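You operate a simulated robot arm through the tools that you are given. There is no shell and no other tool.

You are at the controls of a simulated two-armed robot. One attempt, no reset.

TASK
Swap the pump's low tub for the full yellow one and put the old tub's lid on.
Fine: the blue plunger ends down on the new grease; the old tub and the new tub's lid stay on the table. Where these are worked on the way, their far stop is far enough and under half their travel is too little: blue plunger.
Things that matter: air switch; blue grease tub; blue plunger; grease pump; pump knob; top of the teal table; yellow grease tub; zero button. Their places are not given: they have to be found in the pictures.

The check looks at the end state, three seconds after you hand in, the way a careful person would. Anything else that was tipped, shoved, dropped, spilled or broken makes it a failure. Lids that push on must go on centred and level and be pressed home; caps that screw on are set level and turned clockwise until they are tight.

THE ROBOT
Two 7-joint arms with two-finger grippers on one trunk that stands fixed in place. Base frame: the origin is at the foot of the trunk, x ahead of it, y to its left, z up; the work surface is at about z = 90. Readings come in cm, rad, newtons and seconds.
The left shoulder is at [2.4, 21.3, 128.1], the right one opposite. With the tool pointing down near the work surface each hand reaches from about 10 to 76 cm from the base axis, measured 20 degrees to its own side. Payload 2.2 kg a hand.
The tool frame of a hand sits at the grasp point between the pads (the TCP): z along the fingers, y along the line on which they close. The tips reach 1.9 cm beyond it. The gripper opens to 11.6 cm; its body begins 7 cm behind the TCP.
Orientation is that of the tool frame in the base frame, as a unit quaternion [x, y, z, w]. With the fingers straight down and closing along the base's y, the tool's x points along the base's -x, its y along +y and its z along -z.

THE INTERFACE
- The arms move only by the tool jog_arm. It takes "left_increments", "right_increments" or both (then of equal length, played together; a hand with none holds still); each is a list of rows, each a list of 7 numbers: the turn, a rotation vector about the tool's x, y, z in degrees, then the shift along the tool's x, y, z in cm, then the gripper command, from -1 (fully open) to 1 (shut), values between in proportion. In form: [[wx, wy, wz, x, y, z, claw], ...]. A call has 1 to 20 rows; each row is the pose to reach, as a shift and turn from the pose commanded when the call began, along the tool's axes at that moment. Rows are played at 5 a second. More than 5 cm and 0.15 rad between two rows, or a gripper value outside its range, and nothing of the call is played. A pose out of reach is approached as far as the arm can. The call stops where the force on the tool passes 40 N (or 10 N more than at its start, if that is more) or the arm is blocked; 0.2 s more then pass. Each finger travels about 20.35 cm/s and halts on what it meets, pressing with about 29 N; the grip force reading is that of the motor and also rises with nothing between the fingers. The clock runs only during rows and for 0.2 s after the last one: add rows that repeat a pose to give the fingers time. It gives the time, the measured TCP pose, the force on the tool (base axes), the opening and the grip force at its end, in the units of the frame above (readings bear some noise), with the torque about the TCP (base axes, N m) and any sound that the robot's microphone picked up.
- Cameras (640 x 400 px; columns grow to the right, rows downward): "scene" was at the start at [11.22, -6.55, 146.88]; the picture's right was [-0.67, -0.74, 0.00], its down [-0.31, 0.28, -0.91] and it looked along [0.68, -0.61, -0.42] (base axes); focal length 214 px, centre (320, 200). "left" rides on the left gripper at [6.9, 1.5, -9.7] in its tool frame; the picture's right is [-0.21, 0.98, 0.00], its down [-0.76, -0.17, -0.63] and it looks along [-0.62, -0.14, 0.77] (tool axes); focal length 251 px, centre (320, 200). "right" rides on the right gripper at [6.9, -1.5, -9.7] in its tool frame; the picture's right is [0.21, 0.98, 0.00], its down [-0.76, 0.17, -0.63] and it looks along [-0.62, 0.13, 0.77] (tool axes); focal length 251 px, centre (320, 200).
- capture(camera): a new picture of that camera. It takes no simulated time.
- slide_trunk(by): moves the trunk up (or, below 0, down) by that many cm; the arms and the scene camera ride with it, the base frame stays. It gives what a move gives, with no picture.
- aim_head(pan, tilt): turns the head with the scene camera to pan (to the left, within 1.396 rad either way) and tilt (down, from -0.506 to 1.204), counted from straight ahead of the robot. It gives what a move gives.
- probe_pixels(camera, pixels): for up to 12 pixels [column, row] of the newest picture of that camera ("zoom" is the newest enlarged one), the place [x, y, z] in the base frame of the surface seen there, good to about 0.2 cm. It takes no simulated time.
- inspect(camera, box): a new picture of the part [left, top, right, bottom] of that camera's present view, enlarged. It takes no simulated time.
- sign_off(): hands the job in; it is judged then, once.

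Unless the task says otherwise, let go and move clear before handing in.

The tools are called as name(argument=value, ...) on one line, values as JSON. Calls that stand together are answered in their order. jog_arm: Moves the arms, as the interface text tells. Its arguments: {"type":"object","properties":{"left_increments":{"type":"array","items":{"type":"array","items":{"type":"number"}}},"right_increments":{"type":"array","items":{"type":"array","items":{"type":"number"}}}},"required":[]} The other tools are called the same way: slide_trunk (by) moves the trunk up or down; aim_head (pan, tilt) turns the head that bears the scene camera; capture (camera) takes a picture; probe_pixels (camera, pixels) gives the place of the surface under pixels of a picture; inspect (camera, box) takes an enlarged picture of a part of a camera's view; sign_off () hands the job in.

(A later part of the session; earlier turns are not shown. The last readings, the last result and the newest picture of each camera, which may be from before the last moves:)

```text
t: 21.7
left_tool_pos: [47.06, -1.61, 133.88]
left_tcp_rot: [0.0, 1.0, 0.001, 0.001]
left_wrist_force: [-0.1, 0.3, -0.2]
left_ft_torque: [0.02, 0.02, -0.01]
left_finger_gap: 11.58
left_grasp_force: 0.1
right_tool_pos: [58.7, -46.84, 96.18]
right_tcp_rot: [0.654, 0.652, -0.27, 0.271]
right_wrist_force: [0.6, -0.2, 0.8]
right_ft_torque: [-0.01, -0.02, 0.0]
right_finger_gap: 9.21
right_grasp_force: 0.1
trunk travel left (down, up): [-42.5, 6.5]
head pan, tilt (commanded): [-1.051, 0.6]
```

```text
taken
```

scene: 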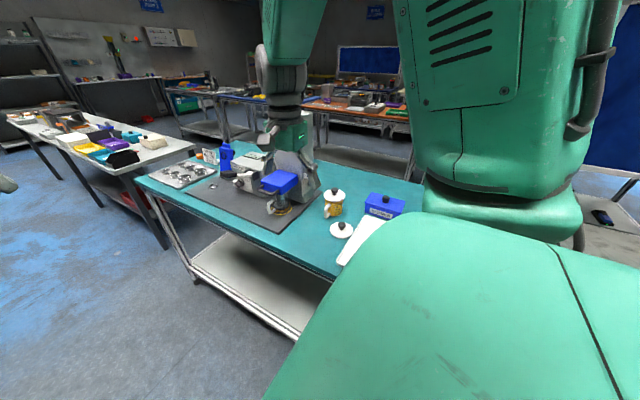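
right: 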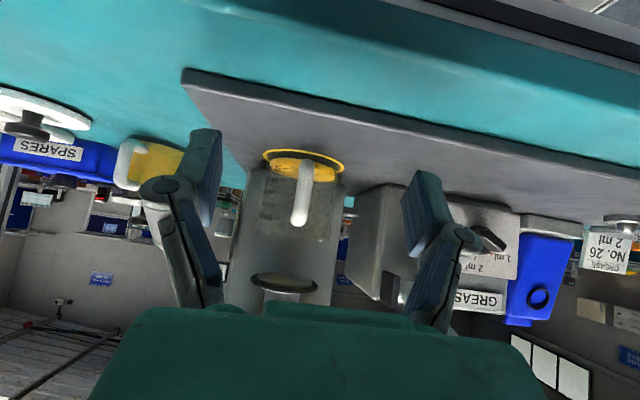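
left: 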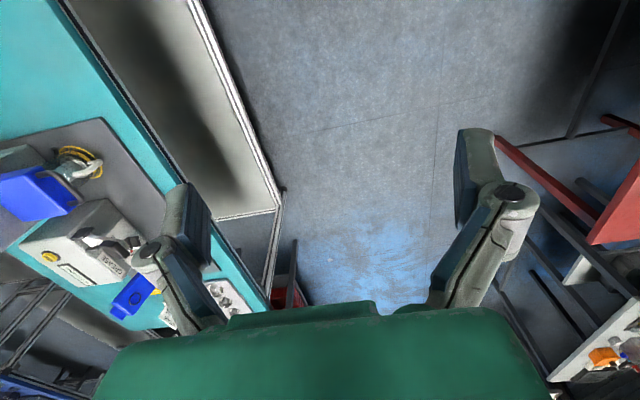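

Orientation is right at 45° tilt; I'll advance toward the tub, stopping just short to check alignment.

jog_arm(right_increments=[[0, 0, 0, -2, -0.1, 2, -0.59], [0, 0, 0, -4, -0.2, 4, -0.59], [0, 0, 0, -6, -0.2, 6.1, -0.59], [0, 0, 0, -7.8, -0.2, 8, -0.59], [0, 0, 0, -7.8, -0.2, 8, -0.59]])

capture(camera="right")

inspect(camera="right", box=[150, 80, 490, 300])

```text
t: 22.9
left_tool_pos: [47.05, -1.52, 133.89]
left_tcp_rot: [0.0, 1.0, 0.0, 0.001]
left_wrist_force: [0.4, -0.4, -0.1]
left_ft_torque: [-0.03, 0.03, 0.0]
left_finger_gap: 11.61
left_grasp_force: 0.1
right_tool_pos: [58.37, -57.99, 95.94]
right_tcp_rot: [0.654, 0.653, -0.271, 0.271]
right_wrist_force: [0.2, 0.9, 0.5]
right_ft_torque: [0.0, 0.02, 0.01]
right_finger_gap: 9.22
right_grasp_force: 0.2
trunk travel left (down, up): [-42.5, 6.5]
head pan, tilt (commanded): [-1.051, 0.6]
```

```text
taken
```

right: 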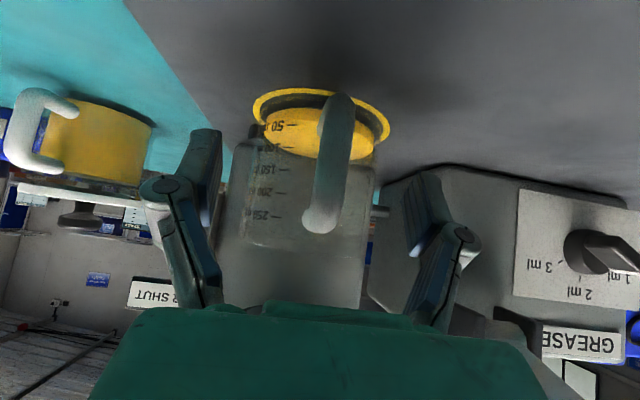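

```text
1.82 times, centred on (320, 190) of right
```

zoom: 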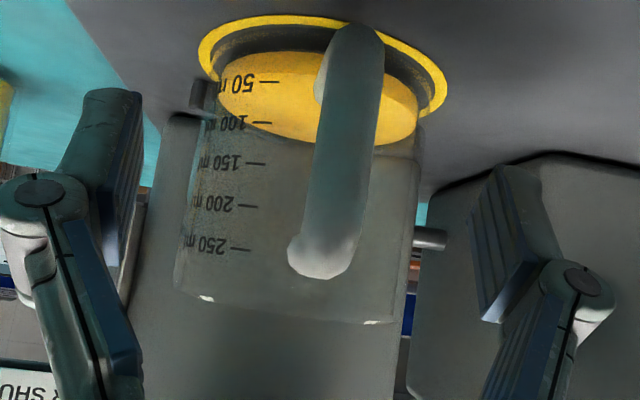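

The tub sits well between the open fingers. I'll advance the last 4 cm and close on its body.

jog_arm(right_increments=[[0, 0, 0, -1, 0.05, 1, -0.59], [0, 0, 0, -2, 0.05, 2, -0.59], [0, 0, 0, -2.97, 0.05, 2.97, -0.59], [0, 0, 0, -2.97, 0.05, 2.97, -0.59]])

inspect(camera="right", box=[150, 60, 490, 300])

```text
t: 23.9
left_tool_pos: [47.0, -1.45, 133.89]
left_tcp_rot: [0.001, 1.0, -0.001, 0.001]
left_wrist_force: [1.4, -0.7, -0.2]
left_ft_torque: [0.01, 0.0, 0.06]
left_finger_gap: 11.64
left_grasp_force: 0.0
right_tool_pos: [58.38, -62.31, 96.2]
right_tcp_rot: [0.654, 0.652, -0.271, 0.271]
right_wrist_force: [0.7, -0.4, -0.3]
right_ft_torque: [0.03, 0.0, 0.05]
right_finger_gap: 9.22
right_grasp_force: 0.1
trunk travel left (down, up): [-42.5, 6.5]
head pan, tilt (commanded): [-1.051, 0.6]
```

```text
1.67 times, centred on (320, 180) of right
```

zoom: 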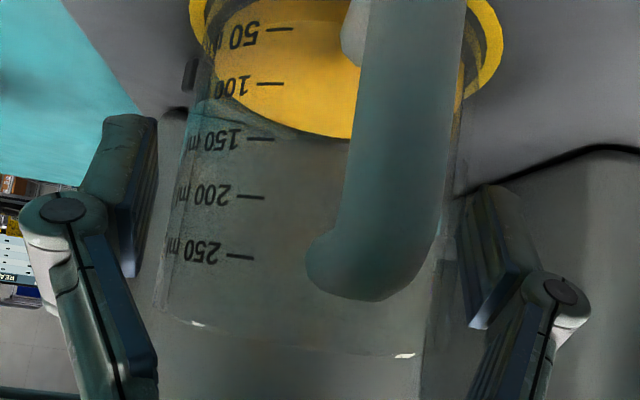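

Both fingers stand beside the tub's body with small even gaps and no contact force. I'll close on it.

jog_arm(right_increments=[[0, 0, 0, 0, 0, 0, -0.4], [0, 0, 0, 0, 0, 0, -0.2], [0, 0, 0, 0, 0, 0, 0.0], [0, 0, 0, 0, 0, 0, 0.0], [0, 0, 0, 0, 0, 0, 0.0]])

inspect(camera="right", box=[150, 60, 490, 300])

```text
t: 25.1
left_tool_pos: [47.01, -1.5, 134.0]
left_tcp_rot: [0.0, 1.0, -0.001, 0.001]
left_wrist_force: [-0.6, 0.2, -0.2]
left_ft_torque: [-0.02, 0.04, -0.03]
left_finger_gap: 11.62
left_grasp_force: 0.0
right_tool_pos: [58.47, -62.24, 96.21]
right_tcp_rot: [0.653, 0.653, -0.27, 0.272]
right_wrist_force: [0.8, 1.7, 4.6]
right_ft_torque: [-0.09, 0.1, -0.02]
right_finger_gap: 8.0
right_grasp_force: 28.9
trunk travel left (down, up): [-42.5, 6.5]
head pan, tilt (commanded): [-1.051, 0.6]
```

```text
1.67 times, centred on (320, 180) of right
```

zoom: 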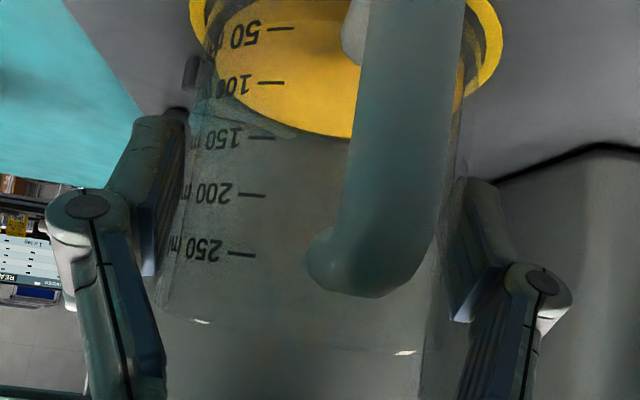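

The grip is on (gap 8.0 cm, so tub diameter ≈ 8). I'll lift it 2 cm — well under the 5 cm clearance to the disc.

jog_arm(right_increments=[[0, 0, 0, -0.2, 0, -0.2, 0.0], [0, 0, 0, -0.5, 0, -0.5, 0.0], [0, 0, 0, -0.9, 0, -0.9, 0.0], [0, 0, 0, -1.4, 0, -1.4, 0.0], [0, 0, 0, -1.4, 0, -1.4, 0.0]])

capture(camera="right")

```text
t: 26.3
left_tool_pos: [47.05, -1.58, 133.84]
left_tcp_rot: [-0.001, 1.0, 0.0, 0.001]
left_wrist_force: [0.1, 0.4, -1.0]
left_ft_torque: [-0.01, 0.02, 0.0]
left_finger_gap: 11.61
left_grasp_force: 0.1
right_tool_pos: [58.51, -62.34, 98.06]
right_tcp_rot: [0.654, 0.653, -0.27, 0.27]
right_wrist_force: [-0.5, 0.2, 0.6]
right_ft_torque: [0.05, -0.02, -0.01]
right_finger_gap: 7.99
right_grasp_force: 29.4
trunk travel left (down, up): [-42.5, 6.5]
head pan, tilt (commanded): [-1.051, 0.6]
```

```text
taken
```

right: 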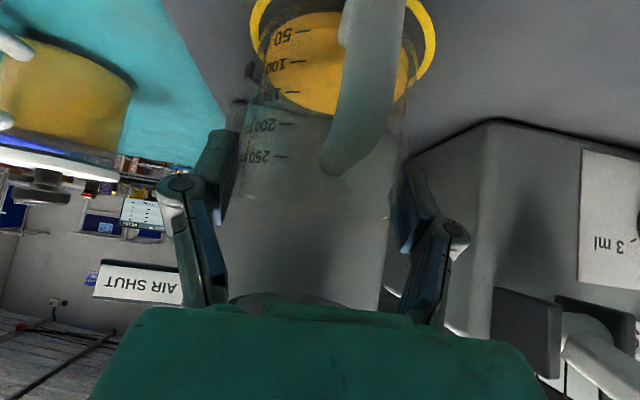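

The tub's marks moved up in the picture relative to the fingers ("250" now at (257,157)) and the wrist carries no weight, so the fingers slid up the wall instead of lifting. I'll look closely at how the tub is seated.

inspect(camera="right", box=[200, 0, 480, 220])

probe_pixels(camera="right", pixels=[[345, 165], [249, 70], [408, 90], [262, 30], [432, 40], [300, 140], [270, 205], [350, 80], [320, 215], [375, 210], [285, 105], [240, 180]])

```text
1.82 times, centred on (340, 110) of right
```

zoom: 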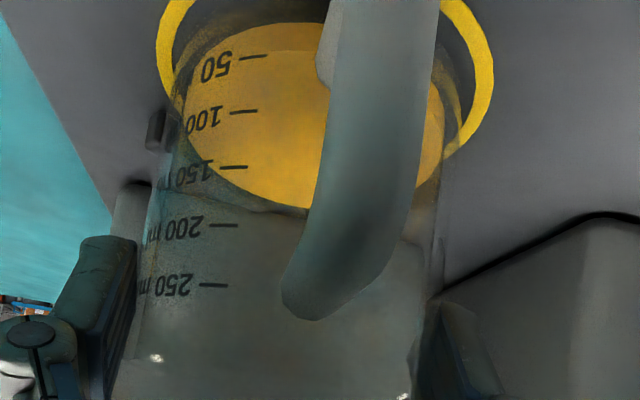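

```text
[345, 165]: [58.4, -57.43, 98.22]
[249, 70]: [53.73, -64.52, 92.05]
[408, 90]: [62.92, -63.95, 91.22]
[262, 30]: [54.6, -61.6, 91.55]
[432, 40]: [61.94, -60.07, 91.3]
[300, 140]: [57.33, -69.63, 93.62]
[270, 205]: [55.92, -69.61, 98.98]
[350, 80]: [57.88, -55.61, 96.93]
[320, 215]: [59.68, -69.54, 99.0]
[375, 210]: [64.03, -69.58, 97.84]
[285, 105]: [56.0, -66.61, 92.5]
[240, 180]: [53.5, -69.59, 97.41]
```

The tub hasn't moved (handle top still z 98.2). I'll make a tiny extra lift to read the friction force while gripping.

jog_arm(right_increments=[[0, 0, 0, -0.14, 0, -0.14, 0.2]])

inspect(camera="right", box=[200, 60, 480, 280])

```text
t: 26.7
left_tool_pos: [47.02, -1.55, 133.86]
left_tcp_rot: [0.001, 1.0, -0.001, 0.001]
left_wrist_force: [-0.8, 0.5, -1.2]
left_ft_torque: [0.0, 0.01, 0.01]
left_finger_gap: 11.59
left_grasp_force: 0.0
right_tool_pos: [58.55, -62.47, 98.25]
right_tcp_rot: [0.654, 0.653, -0.271, 0.271]
right_wrist_force: [-0.3, -0.4, 0.7]
right_ft_torque: [-0.03, -0.01, 0.03]
right_finger_gap: 7.94
right_grasp_force: 29.4
trunk travel left (down, up): [-42.5, 6.5]
head pan, tilt (commanded): [-1.051, 0.6]
```

```text
1.82 times, centred on (340, 170) of right
```

zoom: 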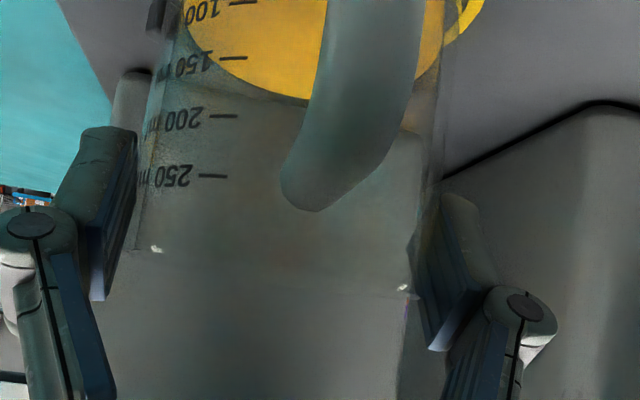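

The 0.2 cm lift may or may not have taken the tub along; I'll probe the handle end (zoom 305,200) and ring to tell.

probe_pixels(camera="zoom", pixels=[[305, 195], [330, 180], [360, 150], [340, 60], [120, 160], [420, 230], [155, 12], [140, 245], [405, 285]])

capture(camera="scene")

```text
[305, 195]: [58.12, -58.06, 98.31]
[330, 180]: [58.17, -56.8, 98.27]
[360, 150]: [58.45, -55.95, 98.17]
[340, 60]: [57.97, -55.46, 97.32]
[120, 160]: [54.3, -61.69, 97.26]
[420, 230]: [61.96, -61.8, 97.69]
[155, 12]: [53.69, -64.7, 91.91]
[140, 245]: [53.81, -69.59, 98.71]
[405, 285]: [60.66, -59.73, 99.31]
```

```text
taken
```

scene: 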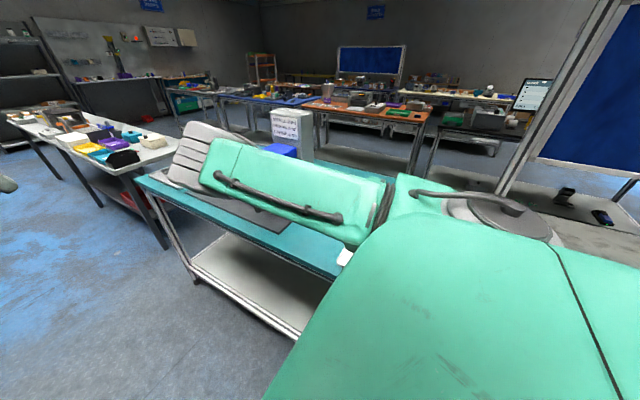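

The rim still reads z 99.3, so the tub's wall is simply too slippery to lift by. I'll let go, back out, and take it by its handle instead.

jog_arm(right_increments=[[0, 0, 0, 0, 0, 0, -0.3], [0, 0, 0, 0, 0, 0, -0.59], [0, 0, 0, 0, 0, 0, -0.59], [0, 0, 0, 1.5, 0, -1.5, -0.59], [0, 0, 0, 3.5, 0, -3.5, -0.59], [0, 0, 0, 5.6, 0, -5.6, -0.59], [0, 0, 0, 7.8, 0, -7.8, -0.59], [0, 0, 0, 7.8, 0, -7.8, -0.59]])

capture(camera="right")

inspect(camera="right", box=[220, 90, 420, 260])

```text
t: 28.5
left_tool_pos: [46.91, -1.65, 133.89]
left_tcp_rot: [0.001, 1.0, 0.0, 0.001]
left_wrist_force: [-0.8, -1.2, -0.3]
left_ft_torque: [-0.01, -0.01, -0.03]
left_finger_gap: 11.59
left_grasp_force: 0.1
right_tool_pos: [58.5, -51.23, 98.25]
right_tcp_rot: [0.654, 0.653, -0.27, 0.27]
right_wrist_force: [-0.7, 0.5, 0.1]
right_ft_torque: [-0.01, 0.0, -0.01]
right_finger_gap: 9.23
right_grasp_force: 0.1
trunk travel left (down, up): [-42.5, 6.5]
head pan, tilt (commanded): [-1.051, 0.6]
```

```text
taken
```

right: 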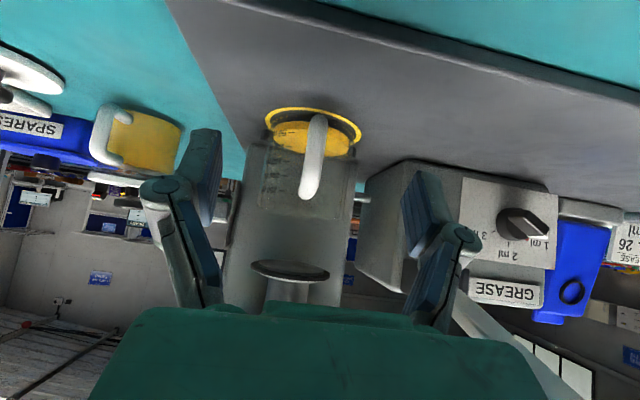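

```text
2.35 times, centred on (320, 175) of right
```

zoom: 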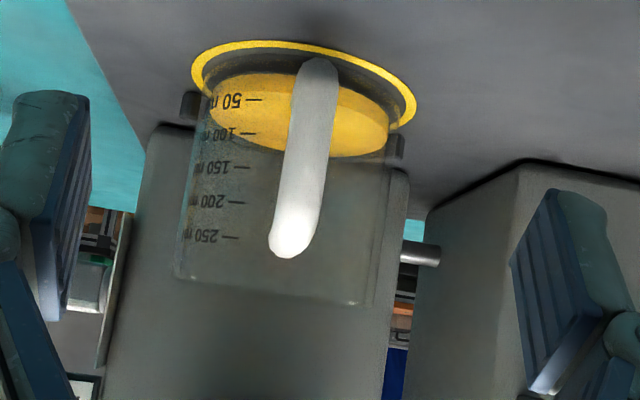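

The tub is undisturbed. I'll probe the handle precisely.

probe_pixels(camera="zoom", pixels=[[290, 245], [295, 220], [305, 190], [308, 160], [312, 130], [315, 100], [318, 75], [285, 190], [322, 190], [295, 120], [333, 120], [265, 295]])

```text
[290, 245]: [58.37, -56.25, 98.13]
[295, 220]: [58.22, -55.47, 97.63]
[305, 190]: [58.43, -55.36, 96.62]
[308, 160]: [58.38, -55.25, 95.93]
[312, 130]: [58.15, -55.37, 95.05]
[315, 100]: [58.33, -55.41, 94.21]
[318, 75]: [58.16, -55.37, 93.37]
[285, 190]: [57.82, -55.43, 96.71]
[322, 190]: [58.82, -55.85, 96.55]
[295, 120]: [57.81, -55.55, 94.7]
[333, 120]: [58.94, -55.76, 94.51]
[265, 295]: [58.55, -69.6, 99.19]
```

The handle bar is at x 57.75–58.95, y −56.5…−55.3, z 92.5–98.2. I'll narrow the fingers to 5 cm and straddle it with tips close to the tub wall.

jog_arm(right_increments=[[0, 0, 0, 0, 0, 0, 0.13], [0, 0, 0, -0.5, -0.1, 1.6, 0.13], [0, 0, 0, -1, -0.15, 3.2, 0.13], [0, 0, 0, -1.5, -0.15, 4.8, 0.13], [0, 0, 0, -2.08, -0.15, 6.4, 0.13], [0, 0, 0, -2.08, -0.15, 6.4, 0.13]])

inspect(camera="right", box=[180, 60, 460, 280])

```text
t: 29.9
left_tool_pos: [46.92, -1.54, 133.94]
left_tcp_rot: [0.0, 1.0, 0.0, 0.001]
left_wrist_force: [-0.3, 0.4, 0.0]
left_ft_torque: [0.01, 0.0, 0.02]
left_finger_gap: 11.58
left_grasp_force: 0.0
right_tool_pos: [58.41, -57.27, 95.18]
right_tcp_rot: [0.654, 0.653, -0.271, 0.271]
right_wrist_force: [-0.7, -0.6, -0.1]
right_ft_torque: [-0.01, -0.01, 0.02]
right_finger_gap: 5.03
right_grasp_force: 0.1
trunk travel left (down, up): [-42.5, 6.5]
head pan, tilt (commanded): [-1.051, 0.6]
```

```text
1.82 times, centred on (320, 170) of right
```

zoom: 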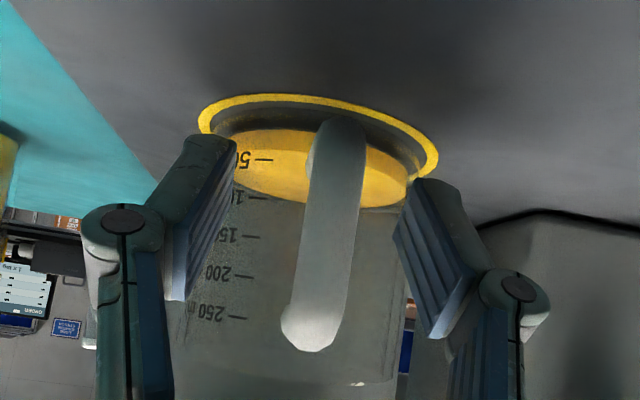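

The handle stands centred between the fingers without contact. I'll close on it.

jog_arm(right_increments=[[0, 0, 0, 0, 0, 0, 0.4], [0, 0, 0, 0, 0, 0, 0.7], [0, 0, 0, 0, 0, 0, 1], [0, 0, 0, 0, 0, 0, 1], [0, 0, 0, 0, 0, 0, 1]])

inspect(camera="right", box=[180, 60, 460, 280])

```text
t: 31.1
left_tool_pos: [46.95, -1.41, 133.9]
left_tcp_rot: [0.0, 1.0, 0.0, 0.002]
left_wrist_force: [0.4, 0.4, 0.9]
left_ft_torque: [-0.03, -0.05, 0.01]
left_finger_gap: 11.6
left_grasp_force: 0.2
right_tool_pos: [58.43, -57.17, 95.2]
right_tcp_rot: [0.653, 0.653, -0.271, 0.271]
right_wrist_force: [4.0, 7.8, 0.8]
right_ft_torque: [0.16, -0.1, 0.15]
right_finger_gap: 1.22
right_grasp_force: 28.6
trunk travel left (down, up): [-42.5, 6.5]
head pan, tilt (commanded): [-1.051, 0.6]
```

```text
1.82 times, centred on (320, 170) of right
```

zoom: 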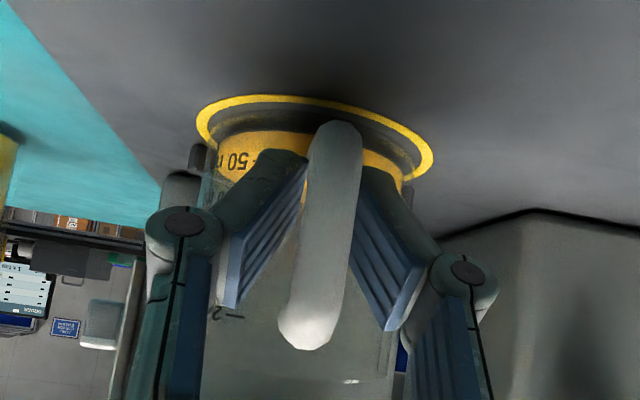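

Fingers closed on the 1.2 cm handle. I'll lift by 0.6 cm and read the load.

jog_arm(right_increments=[[0, 0, 0, -0.1, 0, -0.2, 1], [0, 0, 0, -0.2, 0, -0.35, 1], [0, 0, 0, -0.35, 0, -0.5, 1], [0, 0, 0, -0.35, 0, -0.5, 1]])

inspect(camera="right", box=[180, 60, 460, 280])

```text
t: 32.1
left_tool_pos: [46.98, -1.24, 133.82]
left_tcp_rot: [0.0, 1.0, -0.001, 0.001]
left_wrist_force: [-0.1, -0.6, 1.1]
left_ft_torque: [0.0, 0.0, -0.01]
left_finger_gap: 11.59
left_grasp_force: 0.0
right_tool_pos: [58.4, -57.0, 95.79]
right_tcp_rot: [0.653, 0.653, -0.271, 0.272]
right_wrist_force: [5.4, 10.3, -3.3]
right_ft_torque: [0.52, -0.25, 0.16]
right_finger_gap: 0.61
right_grasp_force: 29.3
trunk travel left (down, up): [-42.5, 6.5]
head pan, tilt (commanded): [-1.051, 0.6]
```

```text
1.82 times, centred on (320, 170) of right
```

zoom: 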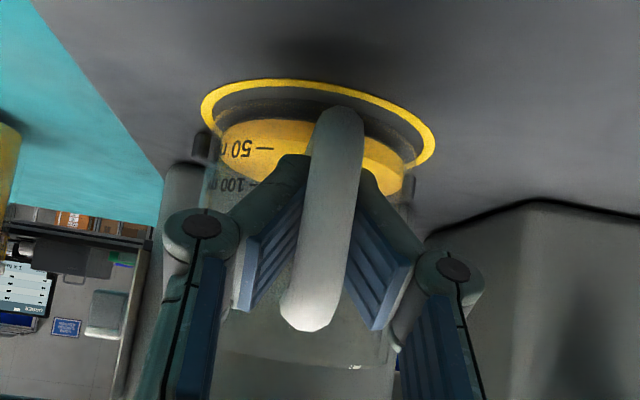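

The gap fell to 0.6 cm, so the round bar is at the pads' corner and squeezing out. I'll reopen and put the pad centre right on the bar.

jog_arm(right_increments=[[0, 0, 0, 0, 0, 0, 0.6], [0, 0, 0, 0, 0, 0, 0.3], [0, 0, 0, 0, 0, 0, 0.3], [0, 0, 0, 0.92, -0.05, -0.64, 0.3], [0, 0, 0, 0.92, -0.05, -0.64, 0.3]])

inspect(camera="right", box=[180, 60, 460, 280])

```text
t: 33.3
left_tool_pos: [46.99, -1.5, 133.91]
left_tcp_rot: [0.0, 1.0, 0.0, 0.001]
left_wrist_force: [0.0, -0.8, 0.7]
left_ft_torque: [-0.01, 0.02, 0.01]
left_finger_gap: 11.57
left_grasp_force: 0.0
right_tool_pos: [58.38, -56.0, 95.57]
right_tcp_rot: [0.653, 0.653, -0.27, 0.271]
right_wrist_force: [-0.1, -0.4, 0.2]
right_ft_torque: [0.03, 0.03, 0.01]
right_finger_gap: 4.07
right_grasp_force: 0.0
trunk travel left (down, up): [-42.5, 6.5]
head pan, tilt (commanded): [-1.051, 0.6]
```

```text
1.82 times, centred on (320, 170) of right
```

zoom: 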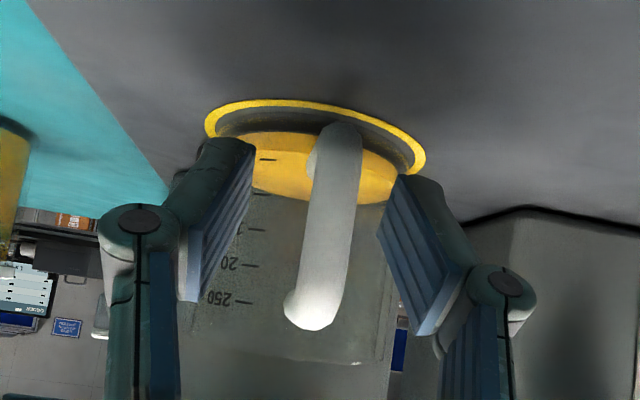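

The bar is now centred between the pads. I'll close again.

jog_arm(right_increments=[[0, 0, 0, 0, 0, 0, 0.6], [0, 0, 0, 0, 0, 0, 1], [0, 0, 0, 0, 0, 0, 1], [0, 0, 0, 0, 0, 0, 1]])

jog_arm(right_increments=[[0, 0, 0, -0.14, 0, -0.14, 1], [0, 0, 0, -0.28, 0, -0.28, 1], [0, 0, 0, -0.42, 0, -0.42, 1], [0, 0, 0, -0.42, 0, -0.42, 1]])

inspect(camera="right", box=[180, 60, 460, 280])

```text
t: 34.3
left_tool_pos: [47.06, -1.61, 133.93]
left_tcp_rot: [0.001, 1.0, -0.001, 0.001]
left_wrist_force: [0.0, 0.9, -0.5]
left_ft_torque: [0.02, 0.02, -0.02]
left_finger_gap: 11.6
left_grasp_force: 0.1
right_tool_pos: [58.37, -56.13, 95.58]
right_tcp_rot: [0.654, 0.653, -0.27, 0.271]
right_wrist_force: [0.2, 0.5, -0.1]
right_ft_torque: [0.05, 0.01, -0.01]
right_finger_gap: 0.58
right_grasp_force: 29.7
trunk travel left (down, up): [-42.5, 6.5]
head pan, tilt (commanded): [-1.051, 0.6]
```

```text
t: 35.3
left_tool_pos: [47.11, -1.58, 133.87]
left_tcp_rot: [0.0, 1.0, 0.0, 0.001]
left_wrist_force: [-0.2, 0.1, 0.0]
left_ft_torque: [-0.03, -0.02, 0.02]
left_finger_gap: 11.63
left_grasp_force: 0.1
right_tool_pos: [58.27, -56.07, 96.13]
right_tcp_rot: [0.654, 0.653, -0.27, 0.271]
right_wrist_force: [-0.5, -0.6, -1.2]
right_ft_torque: [0.07, 0.03, 0.02]
right_finger_gap: 0.6
right_grasp_force: 28.9
trunk travel left (down, up): [-42.5, 6.5]
head pan, tilt (commanded): [-1.051, 0.6]
```

```text
1.82 times, centred on (320, 170) of right
```

zoom: 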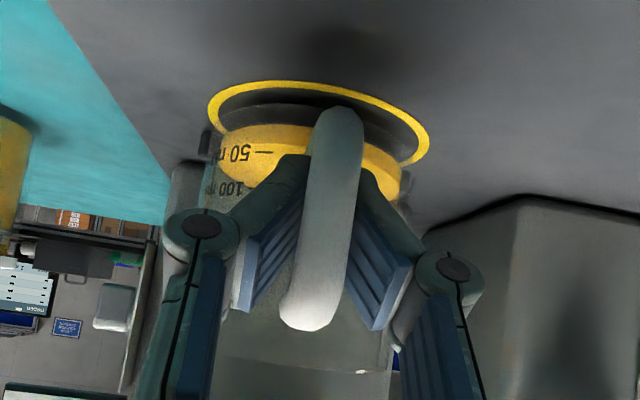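

Gap 0.6 cm with almost no load; I'll probe whether the handle or rim rose.

probe_pixels(camera="zoom", pixels=[[300, 318], [310, 300], [320, 250], [330, 200], [337, 150], [338, 118], [362, 371], [270, 265], [385, 280], [290, 250], [300, 355], [233, 100]])

capture(camera="right")

```text
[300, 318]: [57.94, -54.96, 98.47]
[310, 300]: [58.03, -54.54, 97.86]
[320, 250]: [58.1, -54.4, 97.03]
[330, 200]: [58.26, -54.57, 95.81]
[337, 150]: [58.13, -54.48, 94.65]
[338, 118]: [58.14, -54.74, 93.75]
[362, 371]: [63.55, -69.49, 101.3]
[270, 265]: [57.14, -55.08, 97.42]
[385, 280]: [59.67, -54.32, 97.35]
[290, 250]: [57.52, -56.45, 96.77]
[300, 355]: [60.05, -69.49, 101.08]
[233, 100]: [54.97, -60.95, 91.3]
```

```text
taken
```

right: 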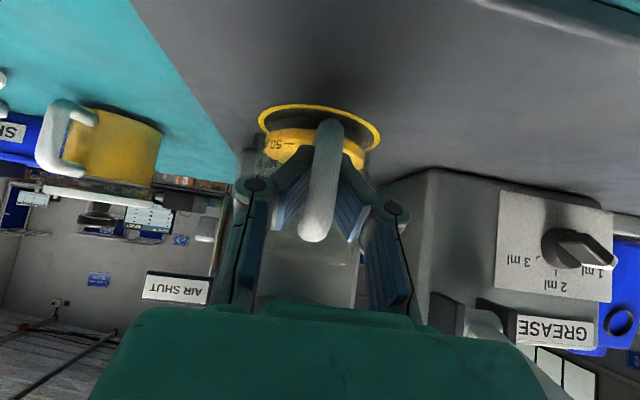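

The handle has shifted about 0.8 cm toward me, being squeezed out between the tapering pads rather than held. I'll open the fingers and inspect how the tub now stands.

jog_arm(right_increments=[[0, 0, 0, 0, 0, 0, 0.6], [0, 0, 0, 0, 0, 0, 0.3], [0, 0, 0, 0, 0, 0, 0.3]])

inspect(camera="right", box=[180, 60, 460, 280])

probe_pixels(camera="zoom", pixels=[[300, 318], [315, 270], [320, 230], [330, 180], [337, 140], [338, 120], [362, 371], [300, 350], [260, 130], [330, 310]])

```text
t: 36.1
left_tool_pos: [47.05, -1.57, 133.91]
left_tcp_rot: [0.001, 1.0, 0.0, 0.001]
left_wrist_force: [0.0, -0.8, -0.6]
left_ft_torque: [0.0, -0.02, -0.01]
left_finger_gap: 11.62
left_grasp_force: 0.0
right_tool_pos: [58.28, -56.02, 96.21]
right_tcp_rot: [0.654, 0.653, -0.27, 0.271]
right_wrist_force: [1.0, -0.2, -0.2]
right_ft_torque: [-0.05, -0.02, -0.01]
right_finger_gap: 4.07
right_grasp_force: 0.1
trunk travel left (down, up): [-42.5, 6.5]
head pan, tilt (commanded): [-1.051, 0.6]
```

```text
1.82 times, centred on (320, 170) of right
```

zoom: 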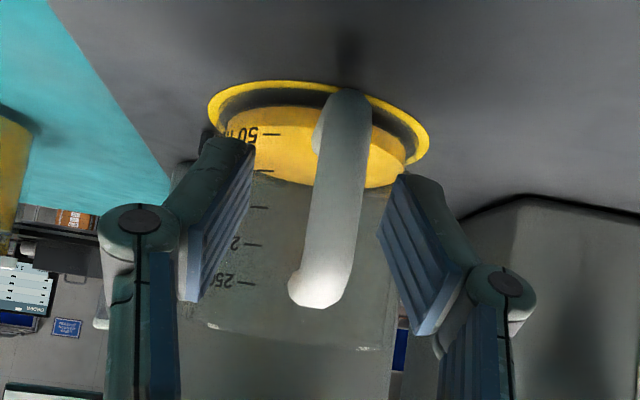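

```text
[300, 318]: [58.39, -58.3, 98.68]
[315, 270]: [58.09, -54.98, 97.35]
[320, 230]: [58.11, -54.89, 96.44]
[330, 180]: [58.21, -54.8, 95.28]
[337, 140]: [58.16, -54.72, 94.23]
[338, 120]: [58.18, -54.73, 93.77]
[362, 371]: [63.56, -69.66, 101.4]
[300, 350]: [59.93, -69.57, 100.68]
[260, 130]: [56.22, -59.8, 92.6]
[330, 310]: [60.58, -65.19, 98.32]
```

Opening let the tub settle back by about 0.5 cm, so the pinch on the handle had in fact lifted it. I'll recentre the pads on the handle's new place and grip again.

jog_arm(right_increments=[[0, 0, 0, 0.4, -0.05, -0.1, 0.3], [0, 0, 0, 0.7, -0.07, -0.14, 0.3], [0, 0, 0, 0.7, -0.07, -0.14, 0.3], [0, 0, 0, 0.7, -0.07, -0.14, 0.65], [0, 0, 0, 0.7, -0.07, -0.14, 1], [0, 0, 0, 0.7, -0.07, -0.14, 1], [0, 0, 0, 0.7, -0.07, -0.14, 1]])

inspect(camera="right", box=[180, 60, 460, 280])

```text
t: 37.7
left_tool_pos: [47.02, -1.73, 133.91]
left_tcp_rot: [0.0, 1.0, 0.0, 0.0]
left_wrist_force: [-0.3, -0.1, -0.6]
left_ft_torque: [0.02, 0.01, -0.01]
left_finger_gap: 11.6
left_grasp_force: 0.1
right_tool_pos: [58.27, -55.4, 95.74]
right_tcp_rot: [0.653, 0.653, -0.27, 0.271]
right_wrist_force: [0.7, 0.9, -0.4]
right_ft_torque: [0.02, -0.02, 0.02]
right_finger_gap: 0.58
right_grasp_force: 28.7
trunk travel left (down, up): [-42.5, 6.5]
head pan, tilt (commanded): [-1.051, 0.6]
```

```text
1.82 times, centred on (320, 170) of right
```

zoom: 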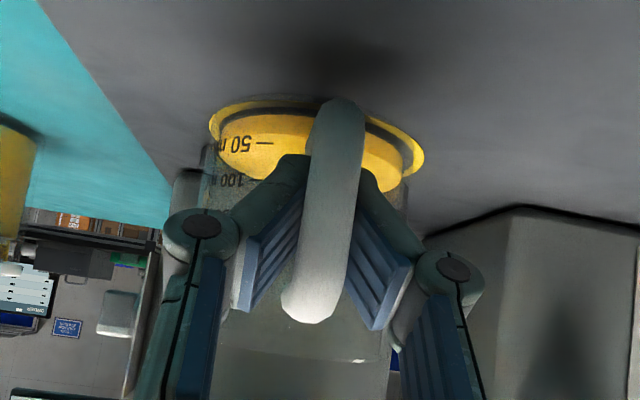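

The tub slid toward the hand as the fingers closed, ending caged at the same 0.6 cm gap. I'll lift 1 cm and check that it hangs level.

jog_arm(right_increments=[[0, 0, 0, -0.2, 0, -0.2, 1], [0, 0, 0, -0.4, 0, -0.4, 1], [0, 0, 0, -0.7, 0, -0.7, 1], [0, 0, 0, -0.7, 0, -0.7, 1]])

inspect(camera="right", box=[180, 60, 460, 280])

probe_pixels(camera="zoom", pixels=[[300, 310], [315, 270], [320, 230], [330, 180], [337, 140], [338, 120], [362, 355], [290, 345], [230, 150], [260, 160], [385, 170], [300, 345]])

```text
t: 38.7
left_tool_pos: [47.05, -1.65, 133.8]
left_tcp_rot: [0.001, 1.0, 0.0, 0.0]
left_wrist_force: [0.4, 0.0, 0.6]
left_ft_torque: [0.01, 0.02, -0.01]
left_finger_gap: 11.6
left_grasp_force: 0.0
right_tool_pos: [58.17, -55.59, 96.74]
right_tcp_rot: [0.654, 0.652, -0.271, 0.271]
right_wrist_force: [0.0, -0.1, -1.0]
right_ft_torque: [0.03, 0.01, 0.01]
right_finger_gap: 0.62
right_grasp_force: 28.3
trunk travel left (down, up): [-42.5, 6.5]
head pan, tilt (commanded): [-1.051, 0.6]
```

```text
1.82 times, centred on (320, 170) of right
```

zoom: 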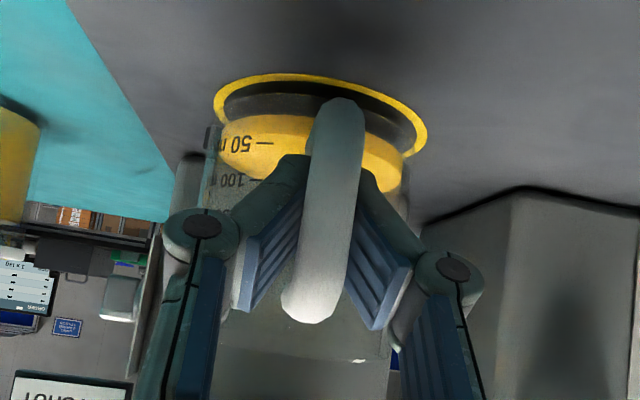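

```text
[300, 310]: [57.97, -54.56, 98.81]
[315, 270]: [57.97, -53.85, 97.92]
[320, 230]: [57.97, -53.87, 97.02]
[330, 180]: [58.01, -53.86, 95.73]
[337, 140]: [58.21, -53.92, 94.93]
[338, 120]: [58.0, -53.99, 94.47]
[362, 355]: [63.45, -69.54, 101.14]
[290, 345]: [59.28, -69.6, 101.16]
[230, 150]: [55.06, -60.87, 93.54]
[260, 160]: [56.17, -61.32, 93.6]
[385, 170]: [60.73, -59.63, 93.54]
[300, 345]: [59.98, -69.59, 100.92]
```

The tub rose with the hand and hangs level (≈1 N), its bottom about 1 cm above the seat. I'll lift 1 cm more and draw it straight out toward me.

jog_arm(right_increments=[[0, 0, 0, -0.35, 0, -0.35, 1], [0, 0, 0, -0.7, 0, -0.7, 1], [0, 0, 0, 0, 0, -1.4, 1], [0, 0, 0, 1.1, 0, -2.5, 1], [0, 0, 0, 2.4, 0, -3.8, 1], [0, 0, 0, 3.8, 0, -5.2, 1], [0, 0, 0, 5.2, 0, -6.6, 1], [0, 0, 0, 6.5, 0, -7.9, 1], [0, 0, 0, 6.5, 0, -7.9, 1]])

capture(camera="right")

capture(camera="scene")

```text
t: 40.7
left_tool_pos: [47.08, -1.62, 133.76]
left_tcp_rot: [0.0, 1.0, 0.0, 0.001]
left_wrist_force: [0.0, -0.7, 0.1]
left_ft_torque: [0.01, 0.01, 0.02]
left_finger_gap: 11.6
left_grasp_force: 0.0
right_tool_pos: [58.29, -45.27, 97.71]
right_tcp_rot: [0.653, 0.653, -0.271, 0.272]
right_wrist_force: [0.2, -0.2, -0.7]
right_ft_torque: [0.06, -0.03, 0.0]
right_finger_gap: 0.59
right_grasp_force: 29.1
trunk travel left (down, up): [-42.5, 6.5]
head pan, tilt (commanded): [-1.051, 0.6]
```

```text
taken
```

right: 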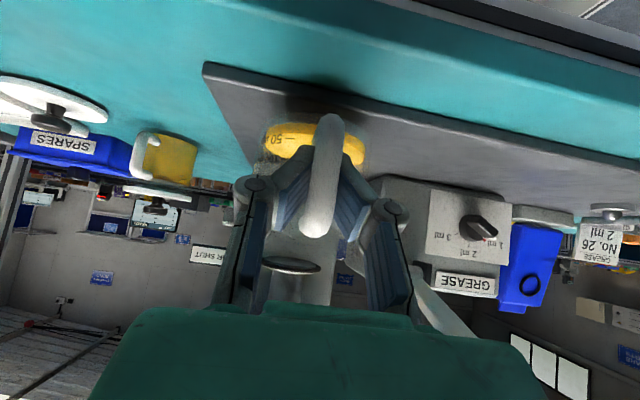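

```text
taken
```

scene: 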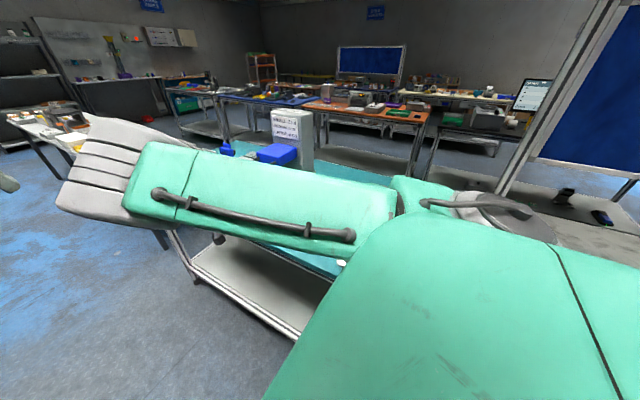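

The low tub is clear of the pump and level. I'll carry it left along the table's front edge to the free spot near (31,−53.5).

jog_arm(right_increments=[[0, 0, 0, -0.3, -1.2, -0.3, 1], [0, 0, 0, -0.6, -3, -0.6, 1], [0, 0, 0, -0.7, -5, -0.7, 1], [0, 0, 0, -0.7, -7.2, -0.7, 1], [0, 0, 0, -0.7, -9.4, -0.7, 1], [0, 0, 0, -0.7, -11.6, -0.7, 1], [0, 0, 0, -0.7, -13.8, -0.7, 1], [0, 0, 0, -0.7, -16, -0.7, 1], [0, 0, 0, -0.7, -18.2, -0.7, 1], [0, 0, 0, -0.7, -20.4, -0.7, 1], [0, 0, 0, -0.7, -22.6, -0.7, 1], [0, 0, 0, -0.7, -24.6, -0.7, 1], [0, 0, 0, -0.7, -26.2, -0.7, 1], [0, 0, 0, -0.7, -27.2, -0.7, 1], [0, 0, 0, -0.7, -27.2, -0.7, 1]])

capture(camera="right")

capture(camera="scene")

```text
t: 43.9
left_tool_pos: [47.04, -1.6, 133.89]
left_tcp_rot: [0.0, 1.0, 0.0, 0.001]
left_wrist_force: [0.2, -0.2, 1.7]
left_ft_torque: [-0.02, 0.01, 0.02]
left_finger_gap: 11.6
left_grasp_force: 0.0
right_tool_pos: [34.62, -45.02, 100.12]
right_tcp_rot: [0.66, 0.65, -0.275, 0.257]
right_wrist_force: [0.2, -0.4, -1.4]
right_ft_torque: [0.08, -0.01, 0.03]
right_finger_gap: 0.59
right_grasp_force: 29.5
right hand out of reach, approached as far as the arm can: row 11, 12, 13, 14, 15
trunk travel left (down, up): [-42.5, 6.5]
head pan, tilt (commanded): [-1.051, 0.6]
```

```text
taken
```

right: 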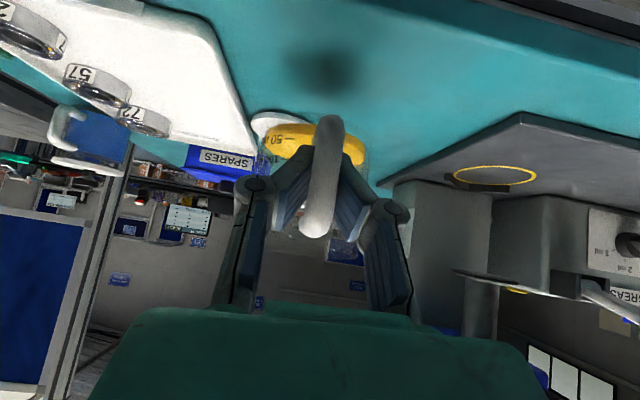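

```text
taken
```

scene: 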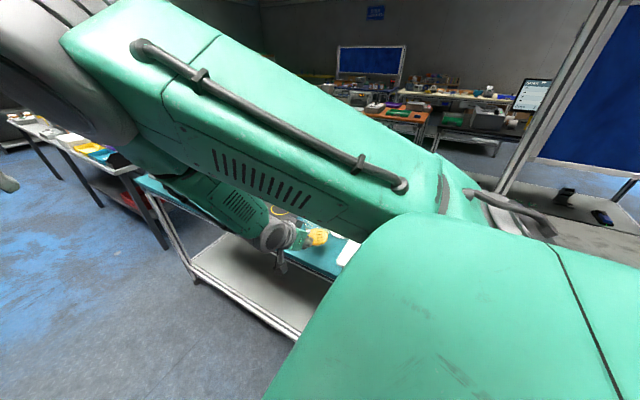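

The arm ran out of room at x≈34.6 in this posture, with the tub still held safely. I'll go back right and use the free spot near (45,−52.5) instead.

jog_arm(right_increments=[[0, 0, 0, 0, 2, 0, 1], [0, 0, 0, 0, 4.5, 0, 1], [0, 0, 0, 0, 7, 0, 1], [0, 0, 0, 0, 9.5, 0, 1], [0, 0, 0, 0, 12, 0, 1], [0, 0, 0, 0, 14, 0, 1], [0, 0, 0, 0, 14, 0, 1]])

capture(camera="right")

```text
t: 45.5
left_tool_pos: [46.8, -1.55, 133.91]
left_tcp_rot: [0.0, 1.0, 0.0, 0.0]
left_wrist_force: [-0.5, 0.3, 0.2]
left_ft_torque: [0.01, -0.06, 0.01]
left_finger_gap: 11.59
left_grasp_force: 0.1
right_tool_pos: [49.26, -44.63, 100.8]
right_tcp_rot: [0.654, 0.653, -0.27, 0.271]
right_wrist_force: [-0.2, -0.6, -0.1]
right_ft_torque: [0.06, 0.01, -0.01]
right_finger_gap: 0.59
right_grasp_force: 29.3
trunk travel left (down, up): [-42.5, 6.5]
head pan, tilt (commanded): [-1.051, 0.6]
```

```text
taken
```

right: 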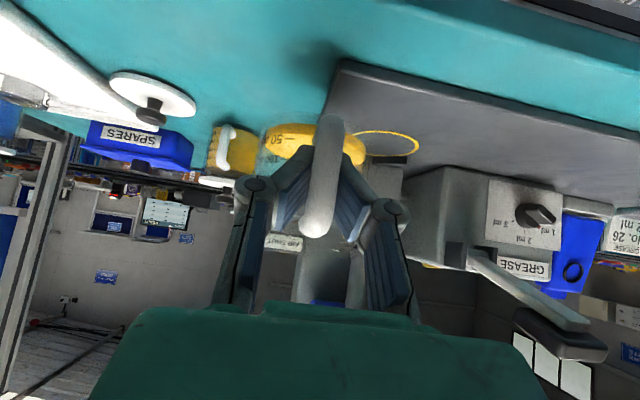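

The tub is still held level at (49.3,−44.6,100.8). I'll move it over the spot and lower to just above the table.

jog_arm(right_increments=[[0, 0, 0, 0, -1.5, 0, 1], [0, 0, 0, 0, -3, 0, 1], [0, 0, 0, 0, -4.2, 0, 1], [0, 0, 0, 0.6, -4.2, 1.6, 1], [0, 0, 0, 1.2, -4.2, 3.2, 1], [0, 0, 0, 1.84, -4.2, 4.95, 1], [0, 0, 0, 1.84, -4.2, 4.95, 1]])

capture(camera="right")

probe_pixels(camera="right", pixels=[[325, 190], [328, 150], [318, 220], [330, 125], [280, 140], [340, 110], [300, 105], [290, 125], [350, 150]])

```text
t: 47.1
left_tool_pos: [46.97, -1.62, 133.88]
left_tcp_rot: [0.001, 1.0, 0.0, 0.001]
left_wrist_force: [0.2, -0.1, 0.0]
left_ft_torque: [-0.04, 0.01, 0.0]
left_finger_gap: 11.58
left_grasp_force: 0.1
right_tool_pos: [45.08, -46.8, 95.97]
right_tcp_rot: [0.654, 0.653, -0.27, 0.27]
right_wrist_force: [-0.2, 0.3, -0.7]
right_ft_torque: [0.06, 0.05, -0.02]
right_finger_gap: 0.62
right_grasp_force: 28.6
trunk travel left (down, up): [-42.5, 6.5]
head pan, tilt (commanded): [-1.051, 0.6]
```

```text
taken
```

right: 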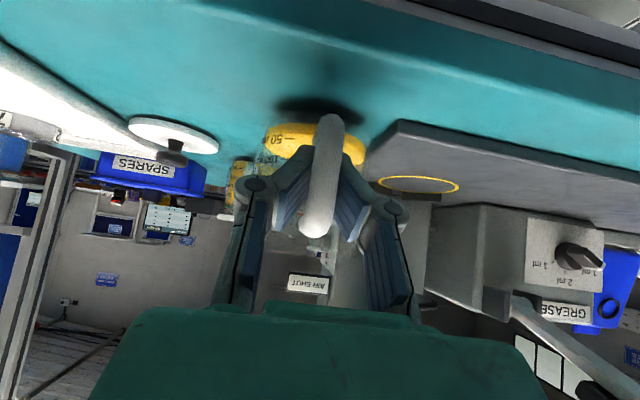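

```text
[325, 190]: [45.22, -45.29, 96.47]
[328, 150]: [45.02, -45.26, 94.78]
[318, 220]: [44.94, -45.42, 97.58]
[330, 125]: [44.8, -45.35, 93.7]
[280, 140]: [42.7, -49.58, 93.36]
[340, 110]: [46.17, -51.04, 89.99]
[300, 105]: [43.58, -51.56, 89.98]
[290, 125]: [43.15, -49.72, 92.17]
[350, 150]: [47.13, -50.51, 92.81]
```

The handle bar reads vertical and the table below is clear. I'll lower slowly until the tub touches.

jog_arm(right_increments=[[0, 0, 0, 0.3, 0, 0.3, 1], [0, 0, 0, 0.6, 0, 0.6, 1], [0, 0, 0, 0.8, 0, 0.8, 1], [0, 0, 0, 0.8, 0, 0.8, 1]])

jog_arm(right_increments=[[0, 0, 0, 0.1, 0, 0.1, 1], [0, 0, 0, 0.2, 0, 0.2, 1], [0, 0, 0, 0.2, 0, 0.2, 1]])

inspect(camera="right", box=[180, 60, 460, 280])

```text
t: 48.1
left_tool_pos: [46.96, -1.72, 133.86]
left_tcp_rot: [0.0, 1.0, 0.0, 0.001]
left_wrist_force: [-0.6, 0.7, 0.0]
left_ft_torque: [-0.03, 0.02, -0.01]
left_finger_gap: 11.61
left_grasp_force: 0.0
right_tool_pos: [45.01, -46.84, 94.8]
right_tcp_rot: [0.654, 0.652, -0.271, 0.271]
right_wrist_force: [-0.9, -0.6, -0.5]
right_ft_torque: [0.06, 0.0, 0.03]
right_finger_gap: 0.6
right_grasp_force: 28.7
trunk travel left (down, up): [-42.5, 6.5]
head pan, tilt (commanded): [-1.051, 0.6]
```

```text
t: 48.9
left_tool_pos: [47.11, -1.62, 133.87]
left_tcp_rot: [0.001, 1.0, 0.0, 0.001]
left_wrist_force: [0.1, -0.6, 0.0]
left_ft_torque: [0.0, -0.02, -0.03]
left_finger_gap: 11.6
left_grasp_force: 0.0
right_tool_pos: [45.2, -46.85, 94.58]
right_tcp_rot: [0.654, 0.652, -0.271, 0.27]
right_wrist_force: [-0.2, 0.6, -1.1]
right_ft_torque: [0.0, 0.0, 0.03]
right_finger_gap: 0.64
right_grasp_force: 28.9
trunk travel left (down, up): [-42.5, 6.5]
head pan, tilt (commanded): [-1.051, 0.6]
```

```text
1.82 times, centred on (320, 170) of right
```

zoom: 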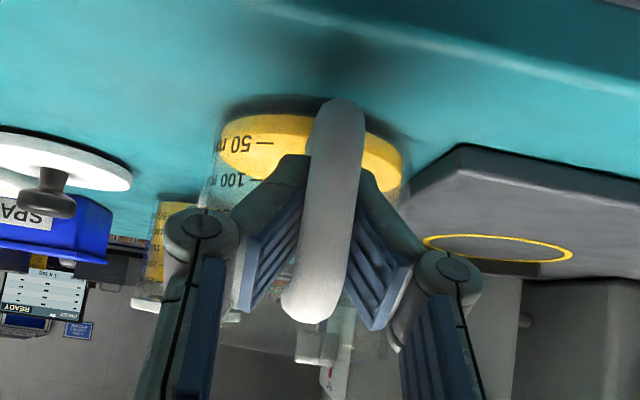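

Still about 1 N of load, so not quite down. I'll lower in further small steps.

jog_arm(right_increments=[[0, 0, 0, 0.07, 0, 0.07, 1], [0, 0, 0, 0.14, 0, 0.14, 1], [0, 0, 0, 0.14, 0, 0.14, 1]])

inspect(camera="right", box=[180, 60, 460, 280])

```text
t: 49.7
left_tool_pos: [47.0, -1.43, 133.86]
left_tcp_rot: [0.0, 1.0, 0.0, 0.0]
left_wrist_force: [0.5, 0.2, -0.4]
left_ft_torque: [-0.02, -0.02, 0.0]
left_finger_gap: 11.6
left_grasp_force: 0.1
right_tool_pos: [44.98, -46.79, 94.46]
right_tcp_rot: [0.653, 0.652, -0.272, 0.272]
right_wrist_force: [2.6, -3.4, 12.6]
right_ft_torque: [-0.42, 0.09, 0.13]
right_finger_gap: 0.58
right_grasp_force: 29.1
trunk travel left (down, up): [-42.5, 6.5]
head pan, tilt (commanded): [-1.051, 0.6]
```

```text
1.82 times, centred on (320, 170) of right
```

zoom: 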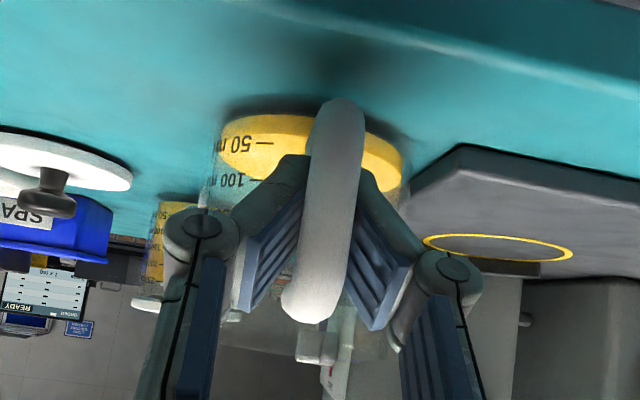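

The tub is down (12.6 N upward). I'll ease off a hair, open and back straight out.

jog_arm(right_increments=[[0, 0, 0, -0.07, 0, -0.07, 1], [0, 0, 0, -0.07, 0, -0.07, 0.6], [0, 0, 0, -0.07, 0, -0.07, 0.3], [0, 0, 0, -0.07, 0, -0.07, 0.3], [0, 0, 0, 1.2, 0, -1.2, 0.3], [0, 0, 0, 3, 0, -3, 0.3], [0, 0, 0, 4.5, 0, -5.5, 0.3], [0, 0, 0, 4.5, 0, -8.5, 0.3], [0, 0, 0, 4.5, 0, -8.5, 0.3]])

capture(camera="right")

inspect(camera="right", box=[200, 60, 440, 260])

```text
t: 51.7
left_tool_pos: [47.15, -1.55, 133.79]
left_tcp_rot: [0.0, 1.0, 0.0, 0.001]
left_wrist_force: [-0.2, 0.3, 0.0]
left_ft_torque: [0.02, 0.02, -0.04]
left_finger_gap: 11.59
left_grasp_force: 0.0
right_tool_pos: [44.9, -37.75, 97.08]
right_tcp_rot: [0.656, 0.652, -0.272, 0.268]
right_wrist_force: [0.1, 0.9, 0.2]
right_ft_torque: [0.02, 0.01, 0.03]
right_finger_gap: 4.08
right_grasp_force: 0.0
trunk travel left (down, up): [-42.5, 6.5]
head pan, tilt (commanded): [-1.051, 0.6]
```

```text
taken
```

right: 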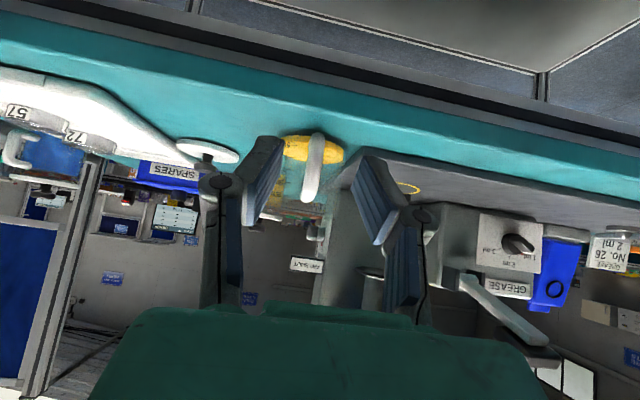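

```text
2.00 times, centred on (320, 160) of right
```

zoom: 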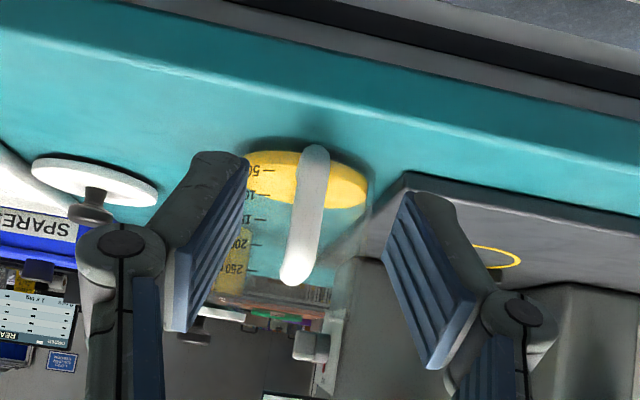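

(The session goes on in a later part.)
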